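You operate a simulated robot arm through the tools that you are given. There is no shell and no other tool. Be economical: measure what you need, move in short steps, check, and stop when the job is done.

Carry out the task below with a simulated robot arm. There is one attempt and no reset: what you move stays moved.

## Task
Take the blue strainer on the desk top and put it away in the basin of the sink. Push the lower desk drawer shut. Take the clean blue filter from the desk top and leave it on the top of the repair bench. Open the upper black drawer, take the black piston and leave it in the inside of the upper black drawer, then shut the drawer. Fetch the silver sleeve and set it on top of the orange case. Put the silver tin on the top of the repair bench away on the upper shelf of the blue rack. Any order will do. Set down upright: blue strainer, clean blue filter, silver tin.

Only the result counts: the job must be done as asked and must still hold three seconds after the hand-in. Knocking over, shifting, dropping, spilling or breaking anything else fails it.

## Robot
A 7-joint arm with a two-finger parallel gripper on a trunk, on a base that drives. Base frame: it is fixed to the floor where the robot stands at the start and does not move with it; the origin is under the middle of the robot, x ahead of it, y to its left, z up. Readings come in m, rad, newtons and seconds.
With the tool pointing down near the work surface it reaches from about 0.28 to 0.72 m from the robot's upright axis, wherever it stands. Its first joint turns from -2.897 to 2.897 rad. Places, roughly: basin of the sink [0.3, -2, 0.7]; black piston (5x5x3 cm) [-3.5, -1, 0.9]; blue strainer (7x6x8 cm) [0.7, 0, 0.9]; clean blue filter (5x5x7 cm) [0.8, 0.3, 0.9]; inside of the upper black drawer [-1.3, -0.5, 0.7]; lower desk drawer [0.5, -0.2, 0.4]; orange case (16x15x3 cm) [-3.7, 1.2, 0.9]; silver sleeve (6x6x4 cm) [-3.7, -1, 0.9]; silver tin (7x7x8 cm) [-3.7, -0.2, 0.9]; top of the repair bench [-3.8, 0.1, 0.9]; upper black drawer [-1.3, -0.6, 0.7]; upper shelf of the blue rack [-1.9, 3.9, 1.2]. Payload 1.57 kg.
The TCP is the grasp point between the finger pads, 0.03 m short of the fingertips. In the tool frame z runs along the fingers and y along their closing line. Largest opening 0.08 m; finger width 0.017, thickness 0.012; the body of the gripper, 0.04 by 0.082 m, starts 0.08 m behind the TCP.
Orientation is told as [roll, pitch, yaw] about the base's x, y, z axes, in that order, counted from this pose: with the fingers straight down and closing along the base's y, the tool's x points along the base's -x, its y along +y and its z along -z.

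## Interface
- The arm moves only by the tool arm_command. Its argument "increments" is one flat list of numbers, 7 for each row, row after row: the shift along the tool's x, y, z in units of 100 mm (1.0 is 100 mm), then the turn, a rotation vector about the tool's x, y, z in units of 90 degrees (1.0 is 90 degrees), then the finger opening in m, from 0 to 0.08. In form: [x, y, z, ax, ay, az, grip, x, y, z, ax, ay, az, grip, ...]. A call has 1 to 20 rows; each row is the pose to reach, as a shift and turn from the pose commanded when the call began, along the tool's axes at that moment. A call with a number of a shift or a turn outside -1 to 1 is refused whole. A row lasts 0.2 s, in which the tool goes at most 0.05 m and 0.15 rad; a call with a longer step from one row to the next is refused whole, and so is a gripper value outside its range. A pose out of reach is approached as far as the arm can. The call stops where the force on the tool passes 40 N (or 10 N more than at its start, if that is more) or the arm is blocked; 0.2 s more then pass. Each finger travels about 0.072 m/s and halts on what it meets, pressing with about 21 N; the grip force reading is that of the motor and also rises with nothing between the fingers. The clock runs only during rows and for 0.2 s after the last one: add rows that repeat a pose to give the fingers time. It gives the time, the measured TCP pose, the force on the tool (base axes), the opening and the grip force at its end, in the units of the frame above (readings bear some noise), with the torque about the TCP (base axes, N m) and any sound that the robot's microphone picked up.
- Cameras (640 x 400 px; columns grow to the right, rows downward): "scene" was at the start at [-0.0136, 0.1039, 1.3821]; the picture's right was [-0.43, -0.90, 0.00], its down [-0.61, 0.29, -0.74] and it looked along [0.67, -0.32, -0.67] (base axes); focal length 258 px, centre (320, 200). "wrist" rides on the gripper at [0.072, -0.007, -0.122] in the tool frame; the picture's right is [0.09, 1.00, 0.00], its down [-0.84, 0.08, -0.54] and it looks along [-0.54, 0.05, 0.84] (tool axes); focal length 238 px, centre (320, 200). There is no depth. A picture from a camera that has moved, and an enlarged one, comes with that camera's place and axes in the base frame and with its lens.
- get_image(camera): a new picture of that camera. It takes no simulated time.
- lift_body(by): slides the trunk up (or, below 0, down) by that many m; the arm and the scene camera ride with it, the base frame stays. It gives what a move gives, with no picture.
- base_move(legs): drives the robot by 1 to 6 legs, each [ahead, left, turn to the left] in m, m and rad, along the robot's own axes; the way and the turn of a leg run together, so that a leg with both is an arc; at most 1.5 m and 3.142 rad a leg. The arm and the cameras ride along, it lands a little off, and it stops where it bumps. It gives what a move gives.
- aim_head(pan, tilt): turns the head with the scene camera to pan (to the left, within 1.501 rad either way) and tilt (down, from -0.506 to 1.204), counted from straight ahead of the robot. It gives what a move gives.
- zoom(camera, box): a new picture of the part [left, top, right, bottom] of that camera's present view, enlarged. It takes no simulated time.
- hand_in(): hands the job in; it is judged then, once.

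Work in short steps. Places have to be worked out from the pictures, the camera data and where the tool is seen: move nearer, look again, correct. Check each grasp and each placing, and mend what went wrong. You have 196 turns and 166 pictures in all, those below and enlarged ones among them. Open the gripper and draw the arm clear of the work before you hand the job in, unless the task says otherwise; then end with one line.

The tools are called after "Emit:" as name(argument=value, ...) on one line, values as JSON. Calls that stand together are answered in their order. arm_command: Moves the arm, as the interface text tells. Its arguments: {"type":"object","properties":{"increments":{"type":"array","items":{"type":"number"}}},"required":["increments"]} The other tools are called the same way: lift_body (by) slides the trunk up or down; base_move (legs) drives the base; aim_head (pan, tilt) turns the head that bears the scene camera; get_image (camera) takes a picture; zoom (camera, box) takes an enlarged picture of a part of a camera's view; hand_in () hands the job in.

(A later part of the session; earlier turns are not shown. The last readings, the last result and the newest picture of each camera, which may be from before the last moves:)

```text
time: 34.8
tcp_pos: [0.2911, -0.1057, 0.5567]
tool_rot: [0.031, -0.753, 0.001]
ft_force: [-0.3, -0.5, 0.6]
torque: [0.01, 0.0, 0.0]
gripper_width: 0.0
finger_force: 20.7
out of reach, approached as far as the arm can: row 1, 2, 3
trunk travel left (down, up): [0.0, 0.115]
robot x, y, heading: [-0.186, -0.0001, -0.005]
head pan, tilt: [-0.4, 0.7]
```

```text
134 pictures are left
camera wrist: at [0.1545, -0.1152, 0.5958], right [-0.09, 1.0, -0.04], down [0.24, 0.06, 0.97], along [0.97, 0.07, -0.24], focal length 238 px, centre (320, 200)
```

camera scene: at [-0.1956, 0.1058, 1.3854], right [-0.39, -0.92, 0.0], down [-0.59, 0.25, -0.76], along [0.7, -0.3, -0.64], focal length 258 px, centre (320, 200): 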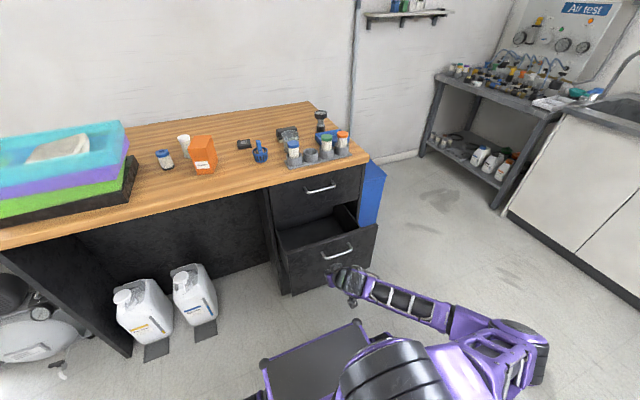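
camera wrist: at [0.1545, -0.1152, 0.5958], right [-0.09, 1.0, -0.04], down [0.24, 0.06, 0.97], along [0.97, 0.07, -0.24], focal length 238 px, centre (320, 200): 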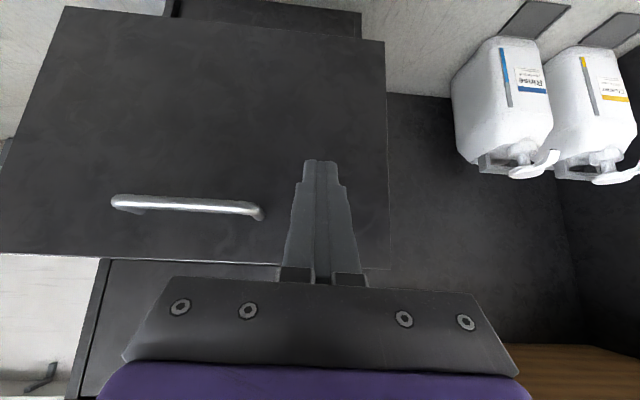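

Finger tip is left of the handle and well within the face. I drive ahead 0.12 to come to the face.

Emit:
base_move(legs=[[0.12, 0, 0]])

Emit:
get_image(camera="scene")

Emit:
get_image(camera="wrist")

```text
time: 36.1
tcp_pos: [0.4088, -0.1069, 0.556]
tool_rot: [0.03, -0.757, -0.002]
ft_force: [0.0, 0.5, 0.2]
torque: [0.0, 0.0, 0.01]
gripper_width: 0.0001
finger_force: 21.1
trunk travel left (down, up): [0.0, 0.115]
robot x, y, heading: [-0.0691, -0.0016, -0.003]
head pan, tilt: [-0.4, 0.7]
```

```text
133 pictures are left
camera scene: at [-0.0768, 0.1055, 1.3354], right [-0.39, -0.92, 0.0], down [-0.59, 0.25, -0.76], along [0.7, -0.3, -0.64], focal length 258 px, centre (320, 200)
```

scene: 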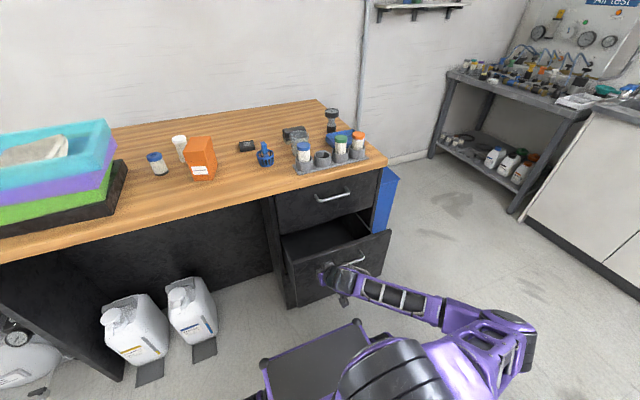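

```text
132 pictures are left
camera wrist: at [0.273, -0.116, 0.5957], right [-0.09, 1.0, -0.04], down [0.24, 0.06, 0.97], along [0.97, 0.07, -0.24], focal length 238 px, centre (320, 200)
```

wrist: 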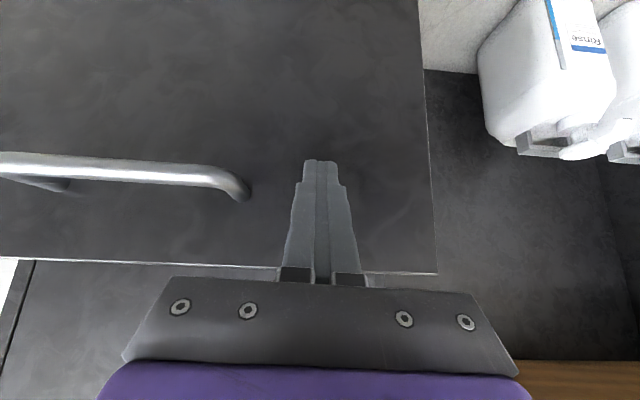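

No contact yet; I keep driving ahead 0.1 so the finger pushes the drawer.

Emit:
base_move(legs=[[0.1, 0, 0]])

Emit:
get_image(camera="scene")

```text
time: 37.2
tcp_pos: [0.5085, -0.106, 0.5583]
tool_rot: [0.029, -0.756, -0.001]
ft_force: [0.9, 0.1, 0.9]
torque: [0.03, 0.02, 0.05]
gripper_width: 0.0
finger_force: 21.1
trunk travel left (down, up): [0.0, 0.115]
robot x, y, heading: [0.0292, 0.0018, -0.003]
head pan, tilt: [-0.4, 0.7]
```

```text
131 pictures are left
camera scene: at [0.0229, 0.1052, 1.3354], right [-0.39, -0.92, 0.0], down [-0.59, 0.25, -0.76], along [0.7, -0.3, -0.64], focal length 258 px, centre (320, 200)
```

scene: 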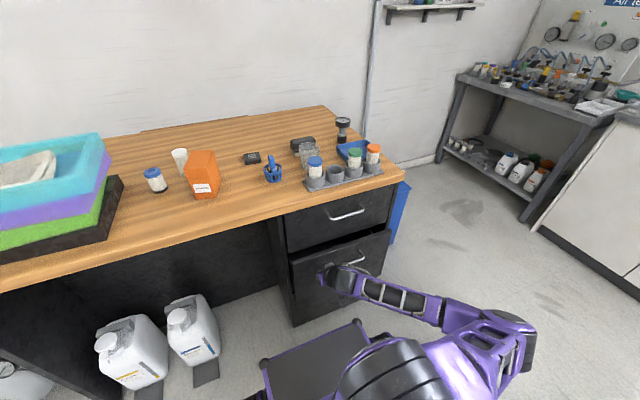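

Drawer is being pushed; a bit more is open. I go on 0.05.

Emit:
base_move(legs=[[0.05, 0, 0]])

Emit:
get_image(camera="scene")

Emit:
get_image(camera="wrist")

```text
time: 38.2
tcp_pos: [0.5588, -0.106, 0.5563]
tool_rot: [0.029, -0.756, -0.001]
ft_force: [0.4, -0.6, -0.4]
torque: [0.0, 0.04, 0.0]
gripper_width: 0.0
finger_force: 20.7
trunk travel left (down, up): [0.0, 0.115]
robot x, y, heading: [0.0825, -0.0005, -0.001]
head pan, tilt: [-0.4, 0.7]
```

```text
130 pictures are left
camera scene: at [0.0729, 0.105, 1.3354], right [-0.39, -0.92, 0.0], down [-0.59, 0.25, -0.76], along [0.7, -0.3, -0.64], focal length 258 px, centre (320, 200)
```

scene: 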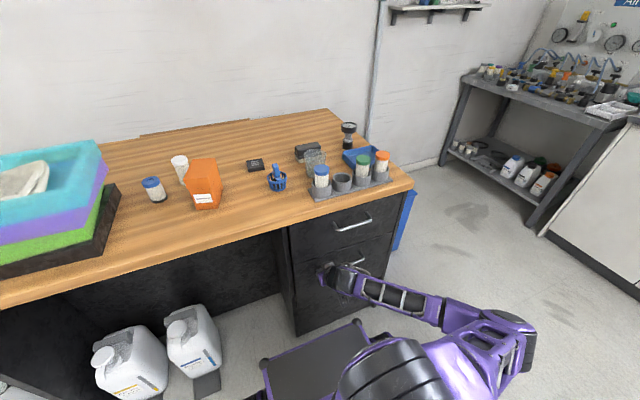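

```text
129 pictures are left
camera wrist: at [0.4231, -0.1165, 0.5957], right [-0.09, 1.0, -0.04], down [0.23, 0.06, 0.97], along [0.97, 0.07, -0.24], focal length 238 px, centre (320, 200)
```

wrist: 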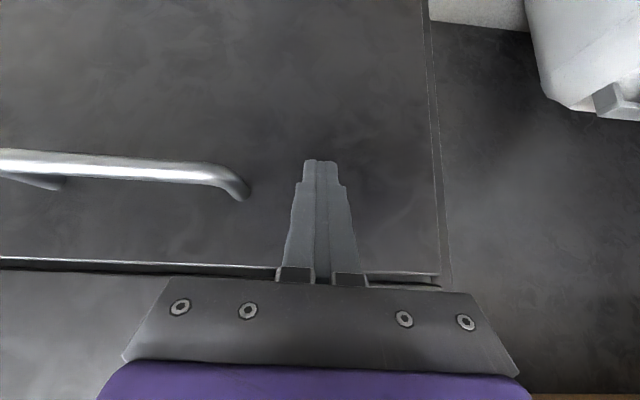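

Nearly closed; a narrow gap remains. I push 0.03 more.

Emit:
base_move(legs=[[0.03, 0, 0]])

Emit:
zoom(camera="scene", box=[270, 180, 430, 340])

Emit:
get_image(camera="wrist")

```text
time: 38.9
tcp_pos: [0.5609, -0.1052, 0.5515]
tool_rot: [0.033, -0.737, -0.007]
ft_force: [-1.6, 0.4, 0.3]
torque: [0.03, 0.02, -0.02]
gripper_width: 0.0
finger_force: 20.5
trunk travel left (down, up): [0.0, 0.115]
robot x, y, heading: [0.0872, 0.0005, 0.0]
head pan, tilt: [-0.4, 0.7]
stopped in leg 1: the force on the tool passed its limit at 146 N (the readings are from after the stop); the commanded pose is now the measured one
```

```text
2.50 times, centred on (350, 260) of scene
camera zoom: at [0.081, 0.105, 1.3353], right [-0.39, -0.92, 0.0], down [-0.59, 0.25, -0.76], along [0.7, -0.3, -0.64], focal length 644 px, centre (245, 50)
```

zoom: 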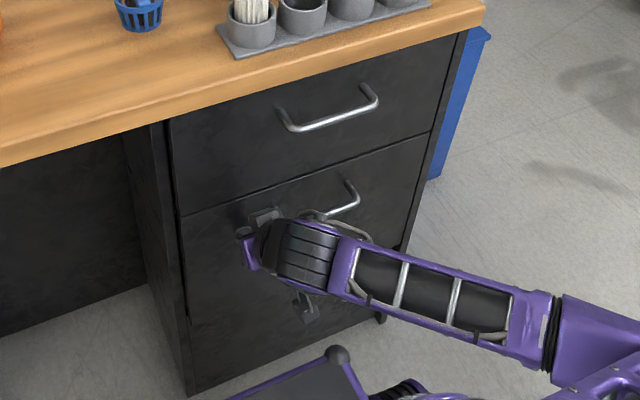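

```text
127 pictures are left
camera wrist: at [0.4253, -0.1153, 0.5939], right [-0.08, 1.0, -0.04], down [0.25, 0.06, 0.97], along [0.96, 0.07, -0.26], focal length 238 px, centre (320, 200)
```

wrist: 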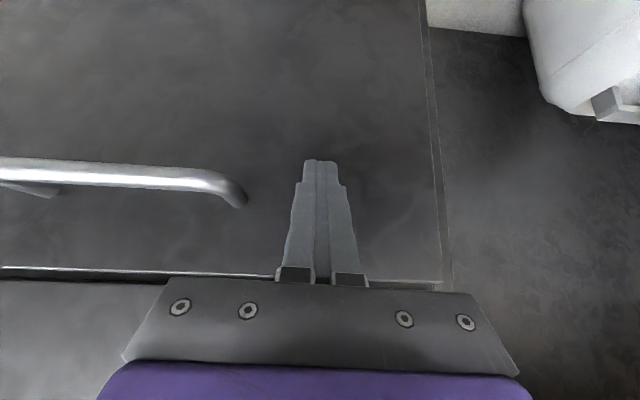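

The drawer is flush shut. I retract the arm from the face, then raise the trunk and arm.

Emit:
arm_command(increments=[0.3, 0, -0.3, 0, 0, 0, 0, 0.6, 0, -0.6, 0, 0, 0, 0, 0.8, 0, -0.8, 0, 0, 0, 0, 0.8, 0, -0.8, 0, 0, 0, 0])

Emit:
lift_body(by=0.1)

Emit:
arm_command(increments=[-0.3, 0, -0.3, 0, 0, 0, 0, -0.6, 0, -0.6, 0, 0, 0, 0, -0.9, 0, -0.9, 0, 0, 0, 0, -1, 0, -1, 0, 0, 0, 0, -1, 0, -1, 0, 0, 0, 0])

Emit:
arm_command(increments=[-0.3, 0, -0.3, 0, 0, 0, 0, -0.6, 0, -0.6, 0, 0, 0, 0, -0.9, 0, -0.9, 0, 0, 0, 0, -1, 0, -1, 0, 0, 0, 0, -1, 0, -1, 0, 0, 0, 0])

Emit:
get_image(camera="scene")

```text
time: 39.9
tcp_pos: [0.4498, -0.1217, 0.5669]
tool_rot: [0.039, -0.734, -0.007]
ft_force: [0.5, -0.8, -0.3]
torque: [-0.01, -0.01, -0.03]
gripper_width: 0.0
finger_force: 20.8
out of reach, approached as far as the arm can: row 1, 2, 3, 4
trunk travel left (down, up): [0.0, 0.115]
robot x, y, heading: [0.0937, -0.0031, -0.004]
head pan, tilt: [-0.4, 0.7]
```

```text
time: 41.3
tcp_pos: [0.4479, -0.1207, 0.6663]
tool_rot: [0.04, -0.733, -0.006]
ft_force: [0.0, 0.3, 0.0]
torque: [0.01, -0.01, 0.0]
gripper_width: 0.0001
finger_force: 20.7
trunk travel left (down, up): [-0.1, 0.015]
robot x, y, heading: [0.0908, 0.0018, -0.003]
head pan, tilt: [-0.4, 0.7]
```

```text
time: 42.5
tcp_pos: [0.466, -0.1334, 0.8021]
tool_rot: [0.04, -0.733, -0.006]
ft_force: [-0.6, -0.3, 0.4]
torque: [0.02, 0.01, -0.02]
gripper_width: 0.0
finger_force: 21.5
out of reach, approached as far as the arm can: row 3, 4, 5
trunk travel left (down, up): [-0.1, 0.015]
robot x, y, heading: [0.0916, 0.0017, -0.004]
head pan, tilt: [-0.4, 0.7]
```

```text
time: 43.7
tcp_pos: [0.4869, -0.1453, 0.9454]
tool_rot: [0.04, -0.733, -0.009]
ft_force: [-0.4, -0.2, 0.3]
torque: [-0.01, 0.01, -0.01]
gripper_width: 0.0
finger_force: 21.1
out of reach, approached as far as the arm can: row 1, 2, 3, 4, 5
trunk travel left (down, up): [-0.1, 0.015]
robot x, y, heading: [0.0923, -0.0012, -0.004]
head pan, tilt: [-0.4, 0.7]
```

```text
126 pictures are left
camera scene: at [0.0811, 0.105, 1.4355], right [-0.39, -0.92, 0.0], down [-0.59, 0.25, -0.76], along [0.7, -0.3, -0.64], focal length 258 px, centre (320, 200)
```

scene: 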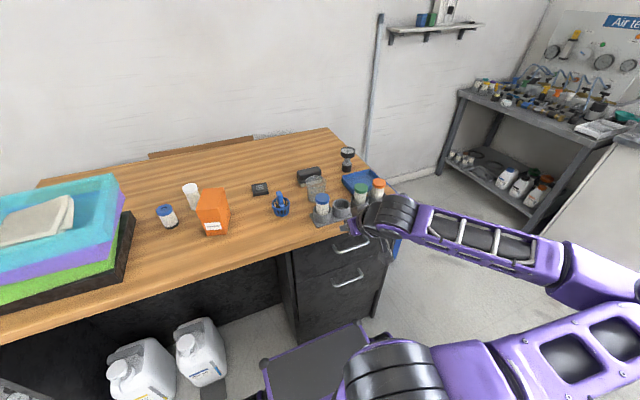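

The hand is close to the filter rack; I raise it, swing left and bring the tool back to vertical.

Emit:
arm_command(increments=[-0.2, 0, -0.3, 0, 0, 0, 0, -0.4, 0.1, -0.6, 0, 0.05, 0, 0, -0.6, 0.2, -0.8, 0, 0.14, 0, 0, -0.7, 0.4, -1, 0, 0.23, 0, 0, -0.7, 0.7, -1, 0, 0.32, 0, 0, -0.7, 1, -1, 0, 0.41, 0, 0, -0.7, 1, -1, 0, 0.467, 0, 0, -0.7, 1, -1, 0, 0.467, 0, 0])

Emit:
get_image(camera="scene")

```text
time: 45.5
tcp_pos: [0.4701, -0.0506, 1.0687]
tool_rot: [0.03, 0.0, 0.019]
ft_force: [0.2, -0.1, 0.7]
torque: [0.01, 0.01, 0.01]
gripper_width: 0.0001
finger_force: 21.7
trunk travel left (down, up): [-0.1, 0.015]
robot x, y, heading: [0.0887, 0.0005, -0.003]
head pan, tilt: [-0.4, 0.7]
```

```text
125 pictures are left
camera scene: at [0.0811, 0.105, 1.4355], right [-0.39, -0.92, 0.0], down [-0.59, 0.25, -0.76], along [0.7, -0.3, -0.64], focal length 258 px, centre (320, 200)
```

scene: 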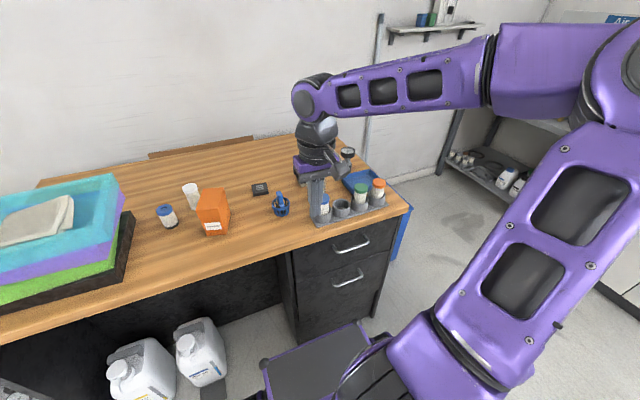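

Good configuration with an open view. I approach over the strainer again (tab at 0.714,-0.027) with 4 cm opening.

Emit:
arm_command(increments=[-0.33, 0.1, 0, 0.019, 0, 0.012, 0.04, -0.66, 0.2, 0, 0.019, 0, 0.012, 0.04, -0.98, 0.24, 0, 0.019, 0, 0.012, 0.04, -0.98, 0.24, 0, 0.019, 0, 0.012, 0.04])

Emit:
arm_command(increments=[-0.4, 0, 0, 0, 0, 0, 0.04, -0.8, 0, 0, 0, 0, 0, 0.04, -1, 0, 0.3, 0, 0, 0, 0.04, -1, 0, 0.3, 0, 0, 0, 0.04])

Emit:
zoom(camera="wrist", box=[220, 100, 420, 240])

```text
time: 46.5
tcp_pos: [0.569, -0.0249, 1.0692]
tool_rot: [-0.002, -0.002, 0.002]
ft_force: [0.6, 0.6, 0.0]
torque: [0.0, -0.01, 0.0]
gripper_width: 0.0401
finger_force: 0.1
trunk travel left (down, up): [-0.1, 0.015]
robot x, y, heading: [0.0895, -0.0041, -0.0]
head pan, tilt: [-0.4, 0.7]
```

```text
time: 47.5
tcp_pos: [0.6688, -0.0237, 1.0405]
tool_rot: [-0.001, 0.0, 0.003]
ft_force: [-0.2, 0.2, 0.2]
torque: [0.02, 0.0, 0.01]
gripper_width: 0.0401
finger_force: 0.0
trunk travel left (down, up): [-0.1, 0.015]
robot x, y, heading: [0.089, -0.0019, -0.008]
head pan, tilt: [-0.4, 0.7]
```

```text
2.86 times, centred on (320, 170) of wrist
camera zoom: at [0.5962, -0.0308, 1.1615], right [-0.09, 1.0, 0.0], down [0.84, 0.08, 0.54], along [0.54, 0.05, -0.84], focal length 681 px, centre (320, 286)
```

zoom: 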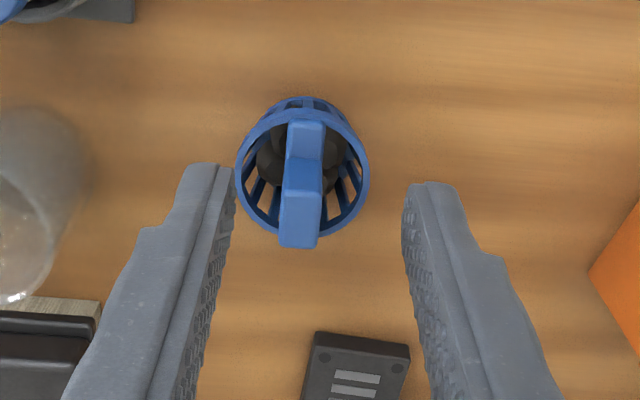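

Tab at (0.717,-0.028). I move over and down.

Emit:
arm_command(increments=[-0.4, -0.03, 0, 0, 0, 0, 0.034, -0.48, -0.04, 0.35, 0, 0, 0, 0.034, -0.48, -0.04, 0.75, 0, 0, 0, 0.034, -0.48, -0.04, 0.95, 0, 0, 0, 0.034, -0.48, -0.04, 0.95, 0, 0, 0, 0.034])

Emit:
arm_command(increments=[0, 0, 0.2, 0, 0, 0, 0.034, 0, 0, 0.33, 0, 0, 0, 0.034, 0, 0, 0.33, 0, 0, 0, 0.034])

Emit:
get_image(camera="wrist")

Emit:
zoom(camera="scene", box=[220, 130, 380, 240])

```text
time: 48.7
tcp_pos: [0.7153, -0.0276, 0.944]
tool_rot: [0.001, 0.0, 0.002]
ft_force: [-0.2, 0.0, 0.1]
torque: [0.01, -0.02, -0.02]
gripper_width: 0.0341
finger_force: 0.0
trunk travel left (down, up): [-0.1, 0.015]
robot x, y, heading: [0.0905, -0.0031, -0.004]
head pan, tilt: [-0.4, 0.7]
```

```text
time: 49.5
tcp_pos: [0.7143, -0.0276, 0.9143]
tool_rot: [-0.001, -0.004, 0.0]
ft_force: [-1.8, 0.6, 14.0]
torque: [-0.06, 0.04, 0.02]
gripper_width: 0.0339
finger_force: 0.0
trunk travel left (down, up): [-0.1, 0.015]
robot x, y, heading: [0.0897, -0.0042, -0.009]
head pan, tilt: [-0.4, 0.7]
```

```text
123 pictures are left
camera wrist: at [0.6428, -0.0346, 1.036], right [-0.09, 1.0, 0.0], down [0.83, 0.08, 0.55], along [0.54, 0.05, -0.84], focal length 238 px, centre (320, 200)
```

wrist: 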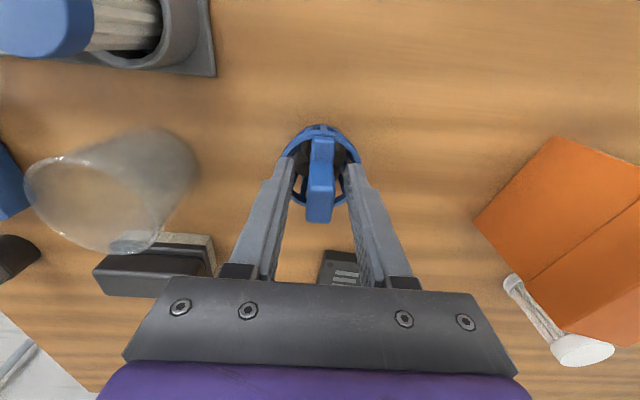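

```text
3.64 times, centred on (300, 185) of scene
camera zoom: at [0.0797, 0.105, 1.4357], right [-0.39, -0.92, 0.0], down [-0.59, 0.25, -0.77], along [0.7, -0.3, -0.64], focal length 937 px, centre (393, 254)
```

zoom: 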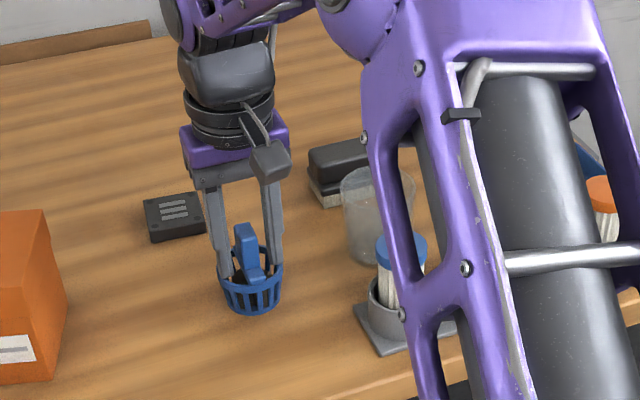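

14 N upward: a tip touches the basket's contents or rim. I lift 6 mm and close, then raise with the trunk slightly via the arm.

Emit:
arm_command(increments=[0, 0, -0.08, 0, 0, 0, 0.034, 0, 0, -0.08, 0, 0, 0, 0.0, 0, 0, -0.08, 0, 0, 0, 0, 0, 0, -0.08, 0, 0, 0, 0, 0, 0, -0.08, 0, 0, 0, 0])

Emit:
arm_command(increments=[0, 0, -0.1, 0, 0, 0, 0, 0, 0, -0.2, 0, 0, 0, 0, 0, 0, -0.3, 0, 0, 0, 0, 0, 0, -0.3, 0, 0, 0, 0])

Emit:
get_image(camera="wrist")

Emit:
zoom(camera="scene", box=[220, 130, 380, 240])

```text
time: 50.7
tcp_pos: [0.7148, -0.0295, 0.9208]
tool_rot: [-0.001, 0.0, -0.001]
ft_force: [-0.1, 0.3, 0.1]
torque: [-0.01, -0.02, -0.03]
gripper_width: 0.0154
finger_force: 21.0
trunk travel left (down, up): [-0.1, 0.015]
robot x, y, heading: [0.092, 0.0, -0.006]
head pan, tilt: [-0.4, 0.7]
```

```text
time: 51.7
tcp_pos: [0.7148, -0.027, 0.9507]
tool_rot: [-0.002, -0.001, 0.001]
ft_force: [-0.4, -0.5, -0.2]
torque: [0.02, -0.01, 0.03]
gripper_width: 0.0153
finger_force: 21.4
trunk travel left (down, up): [-0.1, 0.015]
robot x, y, heading: [0.0879, -0.0009, -0.003]
head pan, tilt: [-0.4, 0.7]
```

```text
121 pictures are left
camera wrist: at [0.6435, -0.0347, 1.0721], right [-0.09, 1.0, 0.0], down [0.84, 0.08, 0.54], along [0.54, 0.05, -0.84], focal length 238 px, centre (320, 200)
```

wrist: 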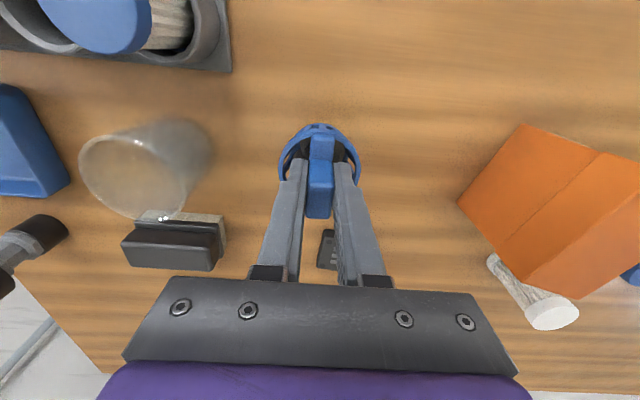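

```text
3.64 times, centred on (300, 185) of scene
camera zoom: at [0.0811, 0.105, 1.4354], right [-0.39, -0.92, 0.0], down [-0.59, 0.25, -0.76], along [0.7, -0.3, -0.64], focal length 937 px, centre (393, 254)
```

zoom: 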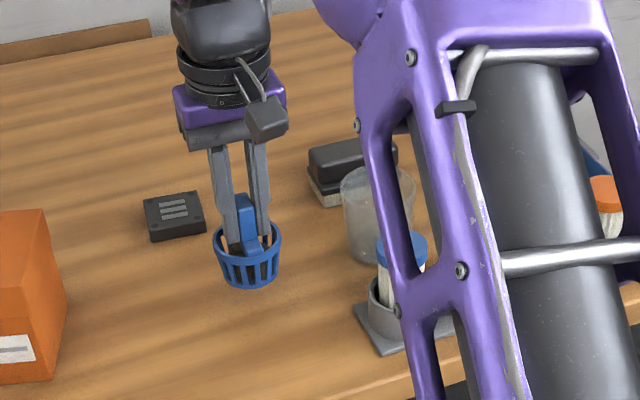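

Lifted cleanly. I raise and retract the strainer toward the robot, then look right along the way to the sink.

Emit:
arm_command(increments=[0, 0, -0.4, 0, 0, 0, 0, 0, 0, -0.8, 0, 0, 0, 0, 0.3, 0, -1, 0, 0, 0, 0, 0.6, 0, -1, 0, 0, 0, 0, 1, 0, -1, 0, 0, 0, 0, 1, 0, -1, 0, 0, 0, 0])

Emit:
arm_command(increments=[0.4, 0, 0, 0, 0, 0, 0, 0.8, 0, 0, 0, 0, 0, 0, 1, 0, 0, 0, 0, 0, 0, 1, 0, 0, 0, 0, 0, 0])

Emit:
aim_head(pan=-1.45, tilt=0.6)

Emit:
get_image(camera="scene")

Emit:
get_image(camera="wrist")

```text
time: 53.1
tcp_pos: [0.6136, -0.0272, 1.0494]
tool_rot: [0.0, 0.001, -0.001]
ft_force: [0.1, 0.0, -0.6]
torque: [0.0, -0.01, 0.01]
gripper_width: 0.0153
finger_force: 21.2
trunk travel left (down, up): [-0.1, 0.015]
robot x, y, heading: [0.091, -0.0035, -0.004]
head pan, tilt: [-0.4, 0.7]
```

```text
time: 54.1
tcp_pos: [0.5153, -0.028, 1.0496]
tool_rot: [-0.001, -0.002, -0.001]
ft_force: [0.3, 0.2, -0.8]
torque: [0.01, 0.0, 0.02]
gripper_width: 0.0153
finger_force: 21.3
trunk travel left (down, up): [-0.1, 0.015]
robot x, y, heading: [0.0876, -0.0016, -0.006]
head pan, tilt: [-0.4, 0.7]
```

```text
time: 55.4
tcp_pos: [0.5152, -0.0268, 1.0487]
tool_rot: [0.001, -0.001, 0.001]
ft_force: [0.1, -0.6, -0.3]
torque: [0.03, 0.01, 0.01]
gripper_width: 0.0153
finger_force: 20.9
trunk travel left (down, up): [-0.1, 0.015]
robot x, y, heading: [0.0914, -0.0031, 0.0]
head pan, tilt: [-1.45, 0.6]
```

```text
119 pictures are left
camera scene: at [0.0133, 0.0506, 1.4441], right [-0.99, -0.12, 0.0], down [-0.07, 0.56, -0.83], along [0.1, -0.82, -0.56], focal length 258 px, centre (320, 200)
```

scene: 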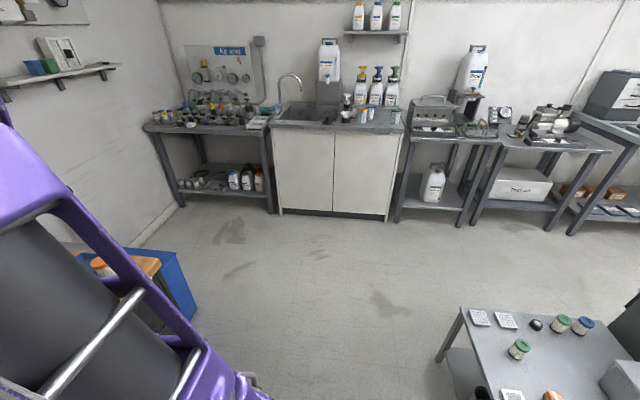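

```text
118 pictures are left
camera wrist: at [0.4433, -0.0344, 1.1711], right [-0.09, 1.0, 0.0], down [0.84, 0.08, 0.54], along [0.54, 0.05, -0.84], focal length 238 px, centre (320, 200)
```

wrist: 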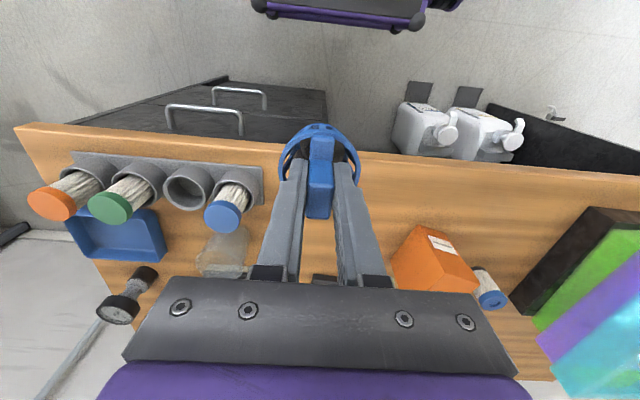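

The sink cabinet's front is at y≈-1.79, the basin around (0.33,-2.05). I back slightly, turn right, go down the aisle and shift left.

Emit:
base_move(legs=[[-0.06, 0, 0], [0, 0, -1.571], [0.95, 0, 0]])

Emit:
aim_head(pan=0.2, tilt=0.6)

Emit:
get_image(camera="scene")

Emit:
get_image(camera="wrist")

```text
time: 64.9
tcp_pos: [0.0184, -1.3877, 1.0494]
tool_rot: [0.0, 0.001, -1.551]
ft_force: [-0.2, 0.1, 0.3]
torque: [0.01, 0.0, 0.0]
gripper_width: 0.0152
finger_force: 21.1
trunk travel left (down, up): [-0.1, 0.015]
robot x, y, heading: [0.0386, -0.9664, -1.556]
head pan, tilt: [-1.45, 0.6]
```

```text
time: 66.6
tcp_pos: [0.0199, -1.388, 1.05]
tool_rot: [0.002, 0.0, -1.553]
ft_force: [-0.4, 0.9, 0.1]
torque: [0.03, 0.0, -0.04]
gripper_width: 0.0155
finger_force: 20.6
trunk travel left (down, up): [-0.1, 0.015]
robot x, y, heading: [0.0392, -0.9635, -1.556]
head pan, tilt: [0.201, 0.6]
```

```text
117 pictures are left
camera scene: at [0.1972, -0.9583, 1.4441], right [-0.98, -0.21, 0.0], down [-0.12, 0.55, -0.83], along [0.17, -0.81, -0.56], focal length 258 px, centre (320, 200)
```

scene: 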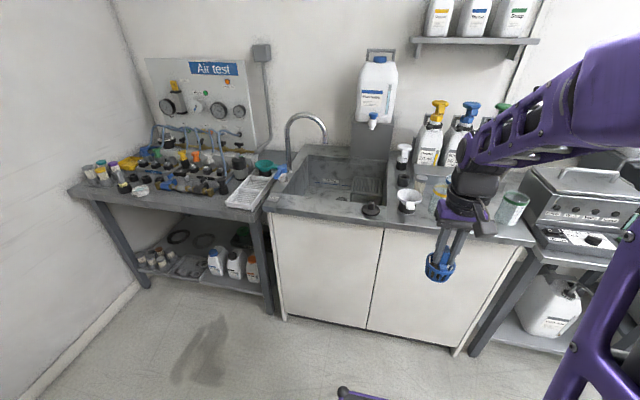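

```text
116 pictures are left
camera wrist: at [0.0119, -1.3161, 1.1711], right [0.99, 0.11, 0.0], down [0.09, -0.84, 0.54], along [0.06, -0.54, -0.84], focal length 238 px, centre (320, 200)
```

wrist: 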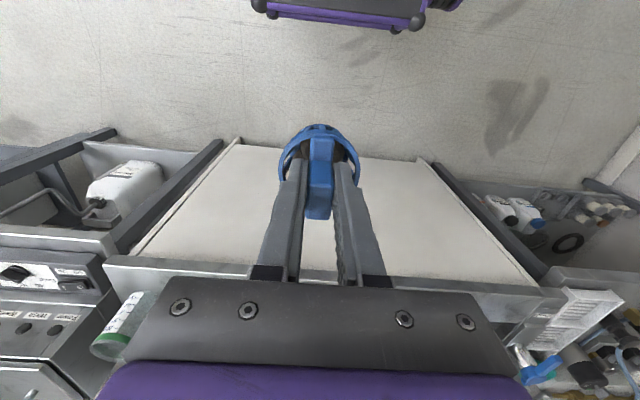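

Basin spans about x 0.15–0.55, y −1.83…−2.25; the spout ends near (0.40,-2.05,1.0). I aim for (0.30,-1.94), so I drive on ahead and left.

Emit:
base_move(legs=[[0, 0.25, -0.015], [0.35, 0, 0]])

Emit:
get_image(camera="scene")

Emit:
get_image(camera="wrist")

```text
time: 71.5
tcp_pos: [0.2679, -1.7355, 1.0493]
tool_rot: [0.001, 0.0, -1.564]
ft_force: [0.0, -1.2, -0.9]
torque: [0.0, -0.01, -0.03]
gripper_width: 0.0155
finger_force: 21.0
trunk travel left (down, up): [-0.1, 0.015]
robot x, y, heading: [0.2918, -1.3076, -1.568]
head pan, tilt: [0.201, 0.6]
```

```text
115 pictures are left
camera scene: at [0.4505, -1.3074, 1.4441], right [-0.98, -0.2, 0.0], down [-0.11, 0.55, -0.83], along [0.17, -0.81, -0.56], focal length 258 px, centre (320, 200)
```

scene: 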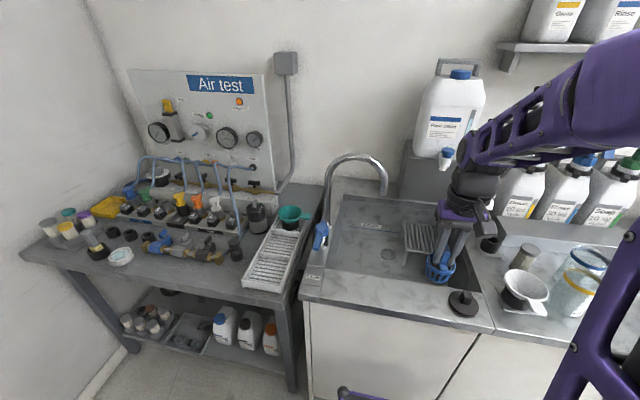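

```text
114 pictures are left
camera wrist: at [0.2609, -1.663, 1.1712], right [1.0, 0.1, 0.0], down [0.08, -0.84, 0.54], along [0.05, -0.54, -0.84], focal length 238 px, centre (320, 200)
```

wrist: 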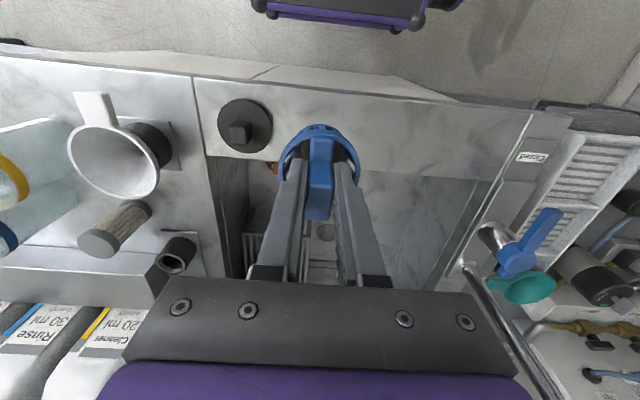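

Spout tip at about (0.39,-1.99,1.03). Something reddish lies in the basin's right front; I zoom to be sure.

Emit:
zoom(camera="wrist", box=[190, 130, 490, 300])

Emit:
zoom(camera="scene", box=[300, 140, 500, 320])

```text
2.13 times, centred on (340, 215) of wrist
camera zoom: at [0.2609, -1.663, 1.1712], right [1.0, 0.1, 0.0], down [0.08, -0.84, 0.54], along [0.05, -0.54, -0.84], focal length 508 px, centre (277, 168)
```

zoom: 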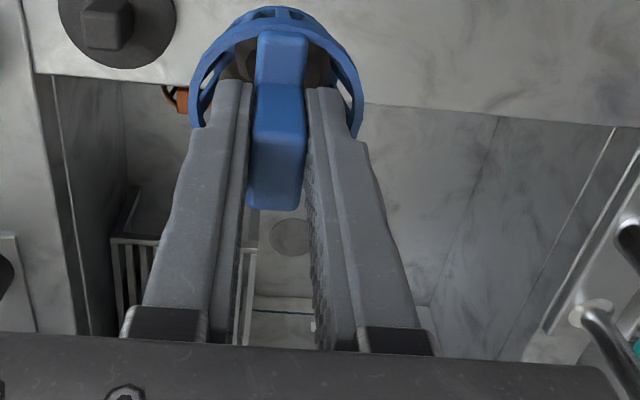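

```text
2.22 times, centred on (400, 230) of scene
camera zoom: at [0.4505, -1.3074, 1.4441], right [-0.98, -0.2, 0.0], down [-0.11, 0.55, -0.83], along [0.17, -0.81, -0.56], focal length 572 px, centre (142, 133)
```

zoom: 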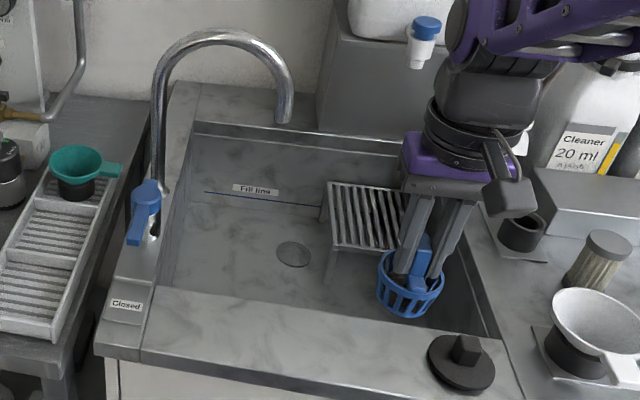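

The basin floor is at z≈0.61, with a rack at the back right and spout on the left. I target (0.29,-1.99) to keep the wrist clear of the front rim; first drive 0.07 closer, then move the arm over.

Emit:
base_move(legs=[[0.07, 0, 0]])

Emit:
arm_command(increments=[-0.4, 0.06, 0, 0, 0, 0, 0, -0.8, 0.12, 0, 0, 0, 0, 0, -1, 0.2, 0, 0, 0, 0, 0, -1, 0.2, 0, 0, 0, 0, 0])

Emit:
get_image(camera="scene")

```text
time: 72.5
tcp_pos: [0.2665, -1.805, 1.0502]
tool_rot: [0.001, -0.001, -1.567]
ft_force: [-0.1, 0.0, -0.5]
torque: [0.0, -0.03, -0.03]
gripper_width: 0.0153
finger_force: 20.4
trunk travel left (down, up): [-0.1, 0.015]
robot x, y, heading: [0.2911, -1.3817, -1.57]
head pan, tilt: [0.201, 0.6]
```

```text
time: 73.5
tcp_pos: [0.2894, -1.9045, 1.0495]
tool_rot: [0.001, 0.0, -1.565]
ft_force: [-0.5, 0.9, -1.0]
torque: [-0.01, -0.02, -0.03]
gripper_width: 0.0154
finger_force: 20.8
trunk travel left (down, up): [-0.1, 0.015]
robot x, y, heading: [0.2912, -1.3788, -1.572]
head pan, tilt: [0.201, 0.6]
```

```text
111 pictures are left
camera scene: at [0.4506, -1.3777, 1.4441], right [-0.98, -0.2, 0.0], down [-0.11, 0.55, -0.83], along [0.17, -0.81, -0.56], focal length 258 px, centre (320, 200)
```

scene: 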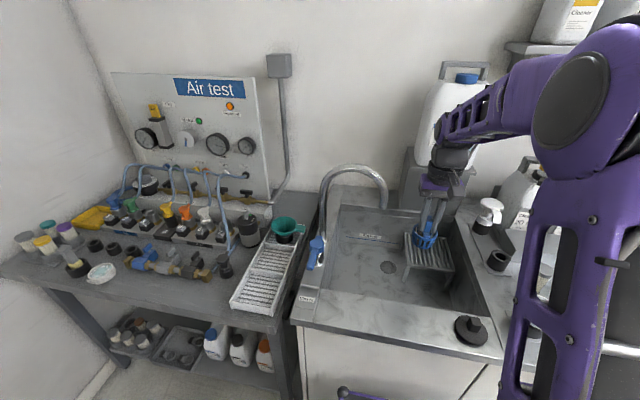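

Clearances look right. I move the last 8 cm and descend into the basin.

Emit:
arm_command(increments=[-0.4, 0.02, 0, 0, 0, 0, 0, -0.8, 0.04, 0, 0, 0, 0, 0, -0.82, 0.04, 0.3, 0, 0, 0, 0, -0.82, 0.04, 0.7, 0, 0, 0, 0, -0.82, 0.04, 1, 0, 0, 0, 0, -0.82, 0.04, 1, 0, 0, 0, 0])

Emit:
arm_command(increments=[0, 0, 0.4, 0, 0, 0, 0, 0, 0, 0.8, 0, 0, 0, 0, 0, 0, 1, 0, 0, 0, 0, 0, 0, 1, 0, 0, 0, 0])

Emit:
get_image(camera="scene")

Emit:
get_image(camera="wrist")

```text
time: 74.9
tcp_pos: [0.294, -1.9868, 0.948]
tool_rot: [0.0, 0.002, -1.566]
ft_force: [-0.8, -1.0, 0.0]
torque: [0.01, -0.03, 0.02]
gripper_width: 0.0154
finger_force: 21.0
trunk travel left (down, up): [-0.1, 0.015]
robot x, y, heading: [0.2932, -1.3811, -1.571]
head pan, tilt: [0.201, 0.6]
```

```text
time: 75.9
tcp_pos: [0.2929, -1.9866, 0.848]
tool_rot: [-0.001, 0.0, -1.566]
ft_force: [0.5, -0.3, 0.1]
torque: [-0.01, 0.02, -0.02]
gripper_width: 0.0155
finger_force: 20.7
trunk travel left (down, up): [-0.1, 0.015]
robot x, y, heading: [0.2904, -1.3811, -1.57]
head pan, tilt: [0.201, 0.6]
```

```text
110 pictures are left
camera scene: at [0.4506, -1.3777, 1.4441], right [-0.98, -0.2, 0.0], down [-0.11, 0.55, -0.83], along [0.17, -0.81, -0.56], focal length 258 px, centre (320, 200)
```

scene: 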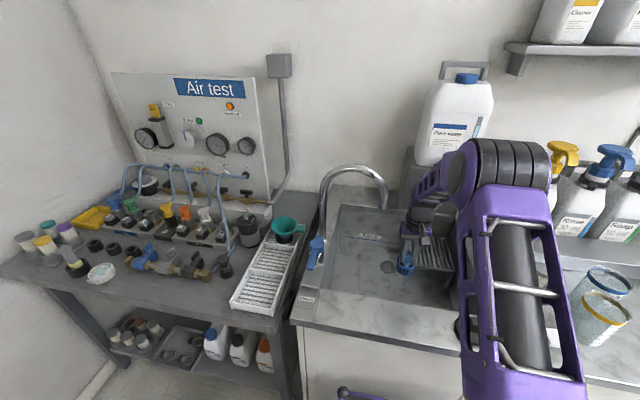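

```text
109 pictures are left
camera wrist: at [0.2853, -1.9153, 0.9702], right [1.0, 0.1, 0.0], down [0.08, -0.84, 0.54], along [0.05, -0.54, -0.84], focal length 238 px, centre (320, 200)
```

wrist: 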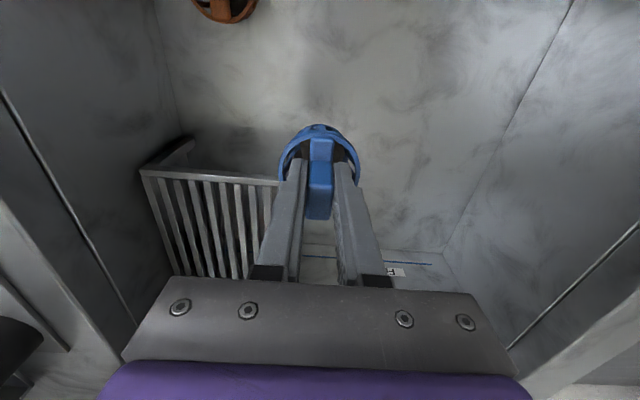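

Rack corner is at (0.244,-2.075), clear of the strainer. I shift 1 cm left and descend, slowing near the floor.

Emit:
arm_command(increments=[0, 0.1, 0.4, 0, 0, 0, 0, 0, 0.1, 0.8, 0, 0, 0, 0, 0, 0.1, 1, 0, 0, 0, 0, 0, 0.1, 1, 0, 0, 0, 0])

Emit:
arm_command(increments=[0, 0, 0.15, 0, 0, 0, 0, 0, 0, 0.3, 0, 0, 0, 0, 0, 0, 0.4, 0, 0, 0, 0, 0, 0, 0.5, 0, 0, 0, 0, 0, 0, 0.6, 0, 0, 0, 0, 0, 0, 0.7, 0, 0, 0, 0, 0, 0, 0.8, 0, 0, 0, 0])

Emit:
get_image(camera="wrist")

Emit:
get_image(camera="scene")

```text
time: 76.9
tcp_pos: [0.3037, -1.9867, 0.7491]
tool_rot: [0.0, 0.0, -1.567]
ft_force: [-0.8, 0.2, 0.0]
torque: [-0.01, 0.0, 0.0]
gripper_width: 0.0153
finger_force: 20.9
trunk travel left (down, up): [-0.1, 0.015]
robot x, y, heading: [0.2935, -1.3815, -1.571]
head pan, tilt: [0.201, 0.6]
```

```text
time: 78.2
tcp_pos: [0.3022, -1.9899, 0.6958]
tool_rot: [-0.001, -0.01, -1.566]
ft_force: [0.2, 2.3, 14.9]
torque: [0.19, 0.0, 0.0]
gripper_width: 0.0158
finger_force: 21.0
trunk travel left (down, up): [-0.1, 0.015]
robot x, y, heading: [0.2928, -1.3855, -1.57]
head pan, tilt: [0.201, 0.6]
stopped in row 6: the force on the tool passed its limit at 58 N (the readings are from after the stop); the commanded pose is now the measured one
```

```text
108 pictures are left
camera wrist: at [0.2956, -1.9169, 0.8158], right [1.0, 0.1, 0.0], down [0.08, -0.83, 0.55], along [0.05, -0.55, -0.84], focal length 238 px, centre (320, 200)
```

wrist: 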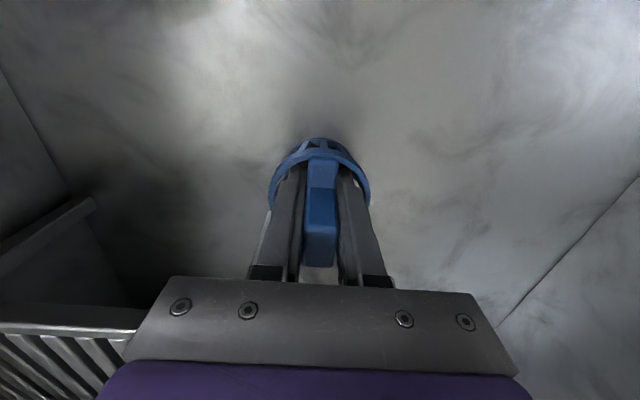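

```text
107 pictures are left
camera scene: at [0.4506, -1.3761, 1.4438], right [-0.98, -0.2, 0.0], down [-0.11, 0.55, -0.83], along [0.17, -0.81, -0.56], focal length 258 px, centre (320, 200)
```

scene: 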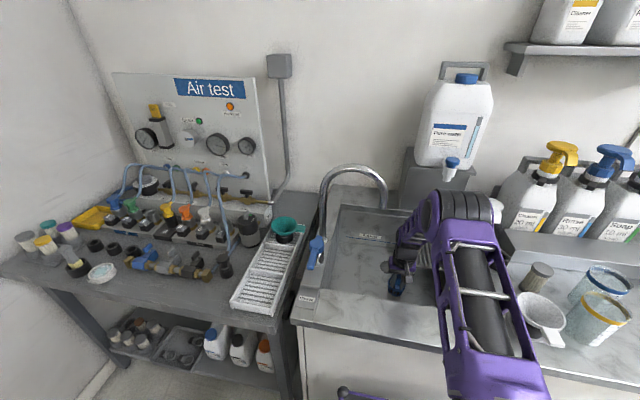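

Floor contact. I open the fingers to 3.2 cm and wait, then check.

Emit:
arm_command(increments=[0, 0, -0.03, 0, 0, 0, 0.032, 0, 0, -0.03, 0, 0, 0, 0.032, 0, 0, -0.03, 0, 0, 0, 0.032])

Emit:
arm_command(increments=[0, 0, -0.2, 0, 0, 0, 0.032, 0, 0, -0.5, 0, 0, 0, 0.032, 0, 0, -0.9, 0, 0, 0, 0.032, 0, 0, -0.9, 0, 0, 0, 0.032])

Emit:
get_image(camera="wrist")

```text
time: 79.0
tcp_pos: [0.3023, -1.9884, 0.6944]
tool_rot: [0.0, -0.005, -1.565]
ft_force: [-0.3, -0.5, 1.7]
torque: [-0.04, -0.03, 0.02]
gripper_width: 0.0188
finger_force: 0.1
trunk travel left (down, up): [-0.1, 0.015]
robot x, y, heading: [0.2881, -1.3782, -1.574]
head pan, tilt: [0.201, 0.6]
```

```text
time: 80.0
tcp_pos: [0.3041, -1.9876, 0.786]
tool_rot: [0.0, -0.003, -1.565]
ft_force: [-0.4, -0.1, 0.1]
torque: [-0.03, -0.01, -0.02]
gripper_width: 0.0206
finger_force: 0.0
trunk travel left (down, up): [-0.1, 0.015]
robot x, y, heading: [0.29, -1.3793, -1.572]
head pan, tilt: [0.201, 0.6]
```

```text
106 pictures are left
camera wrist: at [0.2957, -1.9161, 0.9078], right [1.0, 0.1, 0.0], down [0.08, -0.83, 0.55], along [0.05, -0.54, -0.84], focal length 238 px, centre (320, 200)
```

wrist: 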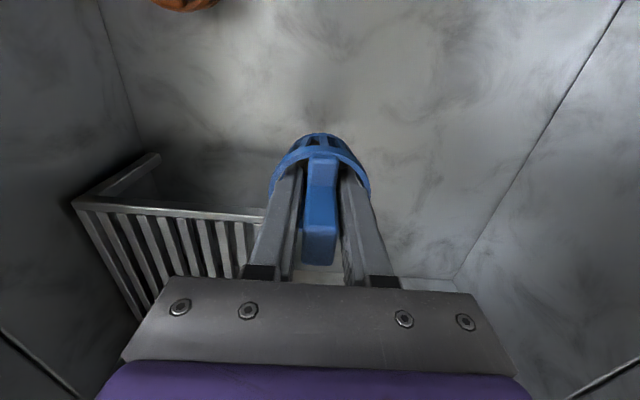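

The fingers, opened inside the basket, still carry it by pressing outward. I go back down to the floor, set the opening to ~1.8 cm so they press on nothing, then rise.

Emit:
arm_command(increments=[0, 0, 0.35, 0, 0, 0, 0.0206, 0, 0, 0.7, 0, 0, 0, 0.0206, 0, 0, 0.85, 0, 0, 0, 0.0206, 0, 0, 0.91, 0, 0, 0, 0.0206, 0, 0, 0.91, 0, 0, 0, 0.018, 0, 0, 0.91, 0, 0, 0, 0.018])

Emit:
arm_command(increments=[0, 0, -0.1, 0, 0, 0, 0.018, 0, 0, -0.2, 0, 0, 0, 0.018, 0, 0, -0.3, 0, 0, 0, 0.018, 0, 0, -0.4, 0, 0, 0, 0.018])

Emit:
get_image(camera="wrist")

```text
time: 81.3
tcp_pos: [0.3022, -1.9892, 0.6955]
tool_rot: [0.0, -0.009, -1.567]
ft_force: [0.9, 0.2, 5.5]
torque: [0.01, 0.04, 0.0]
gripper_width: 0.0183
finger_force: 0.4
trunk travel left (down, up): [-0.1, 0.015]
robot x, y, heading: [0.2904, -1.3789, -1.573]
head pan, tilt: [0.201, 0.6]
```

```text
time: 82.3
tcp_pos: [0.3035, -1.9889, 0.736]
tool_rot: [0.001, -0.004, -1.565]
ft_force: [-0.3, -0.5, 0.2]
torque: [0.02, -0.01, 0.0]
gripper_width: 0.0177
finger_force: 0.0
trunk travel left (down, up): [-0.1, 0.015]
robot x, y, heading: [0.2888, -1.3805, -1.573]
head pan, tilt: [0.201, 0.6]
```

```text
105 pictures are left
camera wrist: at [0.296, -1.9167, 0.856], right [1.0, 0.1, 0.0], down [0.08, -0.83, 0.55], along [0.05, -0.54, -0.84], focal length 238 px, centre (320, 200)
```

wrist: 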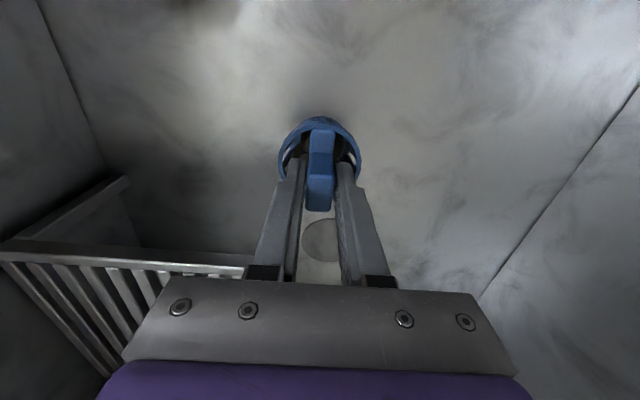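

The strainer is staying behind now. I rise further with the same opening.

Emit:
arm_command(increments=[0, 0, -0.2, 0, 0, 0, 0.019, 0, 0, -0.5, 0, 0, 0, 0.019, 0, 0, -0.9, 0, 0, 0, 0.019, 0, 0, -0.9, 0, 0, 0, 0.019])

Emit:
get_image(camera="wrist")

```text
time: 83.3
tcp_pos: [0.3039, -1.9874, 0.8249]
tool_rot: [-0.001, -0.006, -1.565]
ft_force: [-0.4, -0.7, -0.6]
torque: [0.03, 0.0, -0.01]
gripper_width: 0.0191
finger_force: 0.0
trunk travel left (down, up): [-0.1, 0.015]
robot x, y, heading: [0.2902, -1.3818, -1.567]
head pan, tilt: [0.201, 0.6]
```

```text
104 pictures are left
camera wrist: at [0.296, -1.9154, 0.9462], right [1.0, 0.1, 0.0], down [0.08, -0.83, 0.55], along [0.05, -0.54, -0.84], focal length 238 px, centre (320, 200)
```

wrist: 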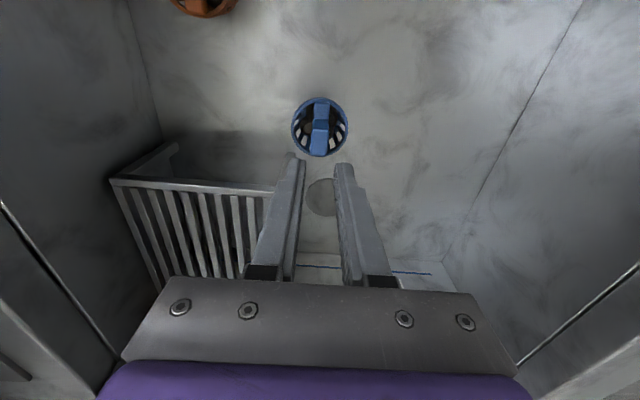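

The strainer stands upright in the basin. I raise out and retract.

Emit:
arm_command(increments=[0, 0, -0.4, 0, 0, 0, 0.02, 0, 0, -0.8, 0, 0, 0, 0.02, 0, 0, -1, 0, 0, 0, 0.02, 0, 0, -1, 0, 0, 0, 0.02])

Emit:
arm_command(increments=[0, 0, -0.4, 0, 0, 0, 0.02, 0, 0, -0.8, 0, 0, 0, 0.02, 0, 0, -1, 0, 0, 0, 0.02, 0.4, 0, -1, 0, 0, 0, 0.02, 0.8, 0, -1, 0, 0, 0, 0.02, 1, 0, -1, 0, 0, 0, 0.02, 1, 0, -1, 0, 0, 0, 0.02])

Emit:
arm_command(increments=[0.4, 0, 0, 0, 0, 0, 0.02, 0.8, 0, 0, 0, 0, 0, 0.02, 1, 0, 0, 0, 0, 0, 0.02, 1, 0, 0, 0, 0, 0, 0.02])

Emit:
zoom(camera="scene", box=[300, 140, 500, 320])

```text
time: 84.3
tcp_pos: [0.3022, -1.9876, 0.9261]
tool_rot: [0.001, -0.006, -1.566]
ft_force: [-0.2, -0.1, -0.5]
torque: [0.0, 0.0, 0.01]
gripper_width: 0.02
finger_force: 0.2
trunk travel left (down, up): [-0.1, 0.015]
robot x, y, heading: [0.2968, -1.3852, -1.575]
head pan, tilt: [0.201, 0.6]
```

```text
time: 86.0
tcp_pos: [0.302, -1.8866, 1.0248]
tool_rot: [0.0, -0.006, -1.566]
ft_force: [0.3, 0.3, -0.3]
torque: [0.01, -0.01, 0.01]
gripper_width: 0.0198
finger_force: 0.1
trunk travel left (down, up): [-0.1, 0.015]
robot x, y, heading: [0.2925, -1.3813, -1.574]
head pan, tilt: [0.201, 0.6]
```

```text
time: 87.0
tcp_pos: [0.3023, -1.7861, 1.024]
tool_rot: [-0.001, -0.005, -1.565]
ft_force: [0.9, -0.9, -1.3]
torque: [-0.02, -0.01, 0.0]
gripper_width: 0.0201
finger_force: 0.0
trunk travel left (down, up): [-0.1, 0.015]
robot x, y, heading: [0.2912, -1.3803, -1.568]
head pan, tilt: [0.201, 0.6]
```

```text
2.22 times, centred on (400, 230) of scene
camera zoom: at [0.4506, -1.3775, 1.4441], right [-0.98, -0.2, 0.0], down [-0.11, 0.55, -0.83], along [0.17, -0.81, -0.56], focal length 572 px, centre (142, 133)
```

zoom: 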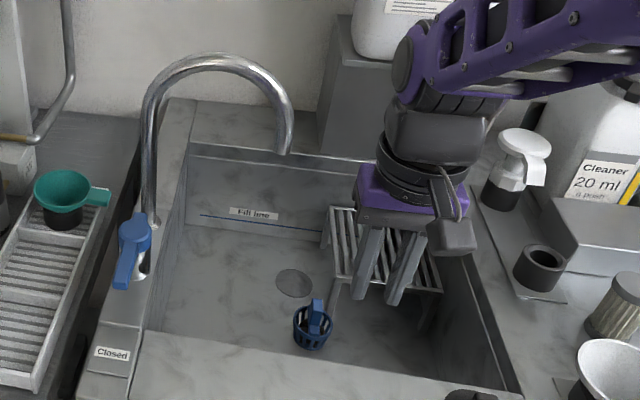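

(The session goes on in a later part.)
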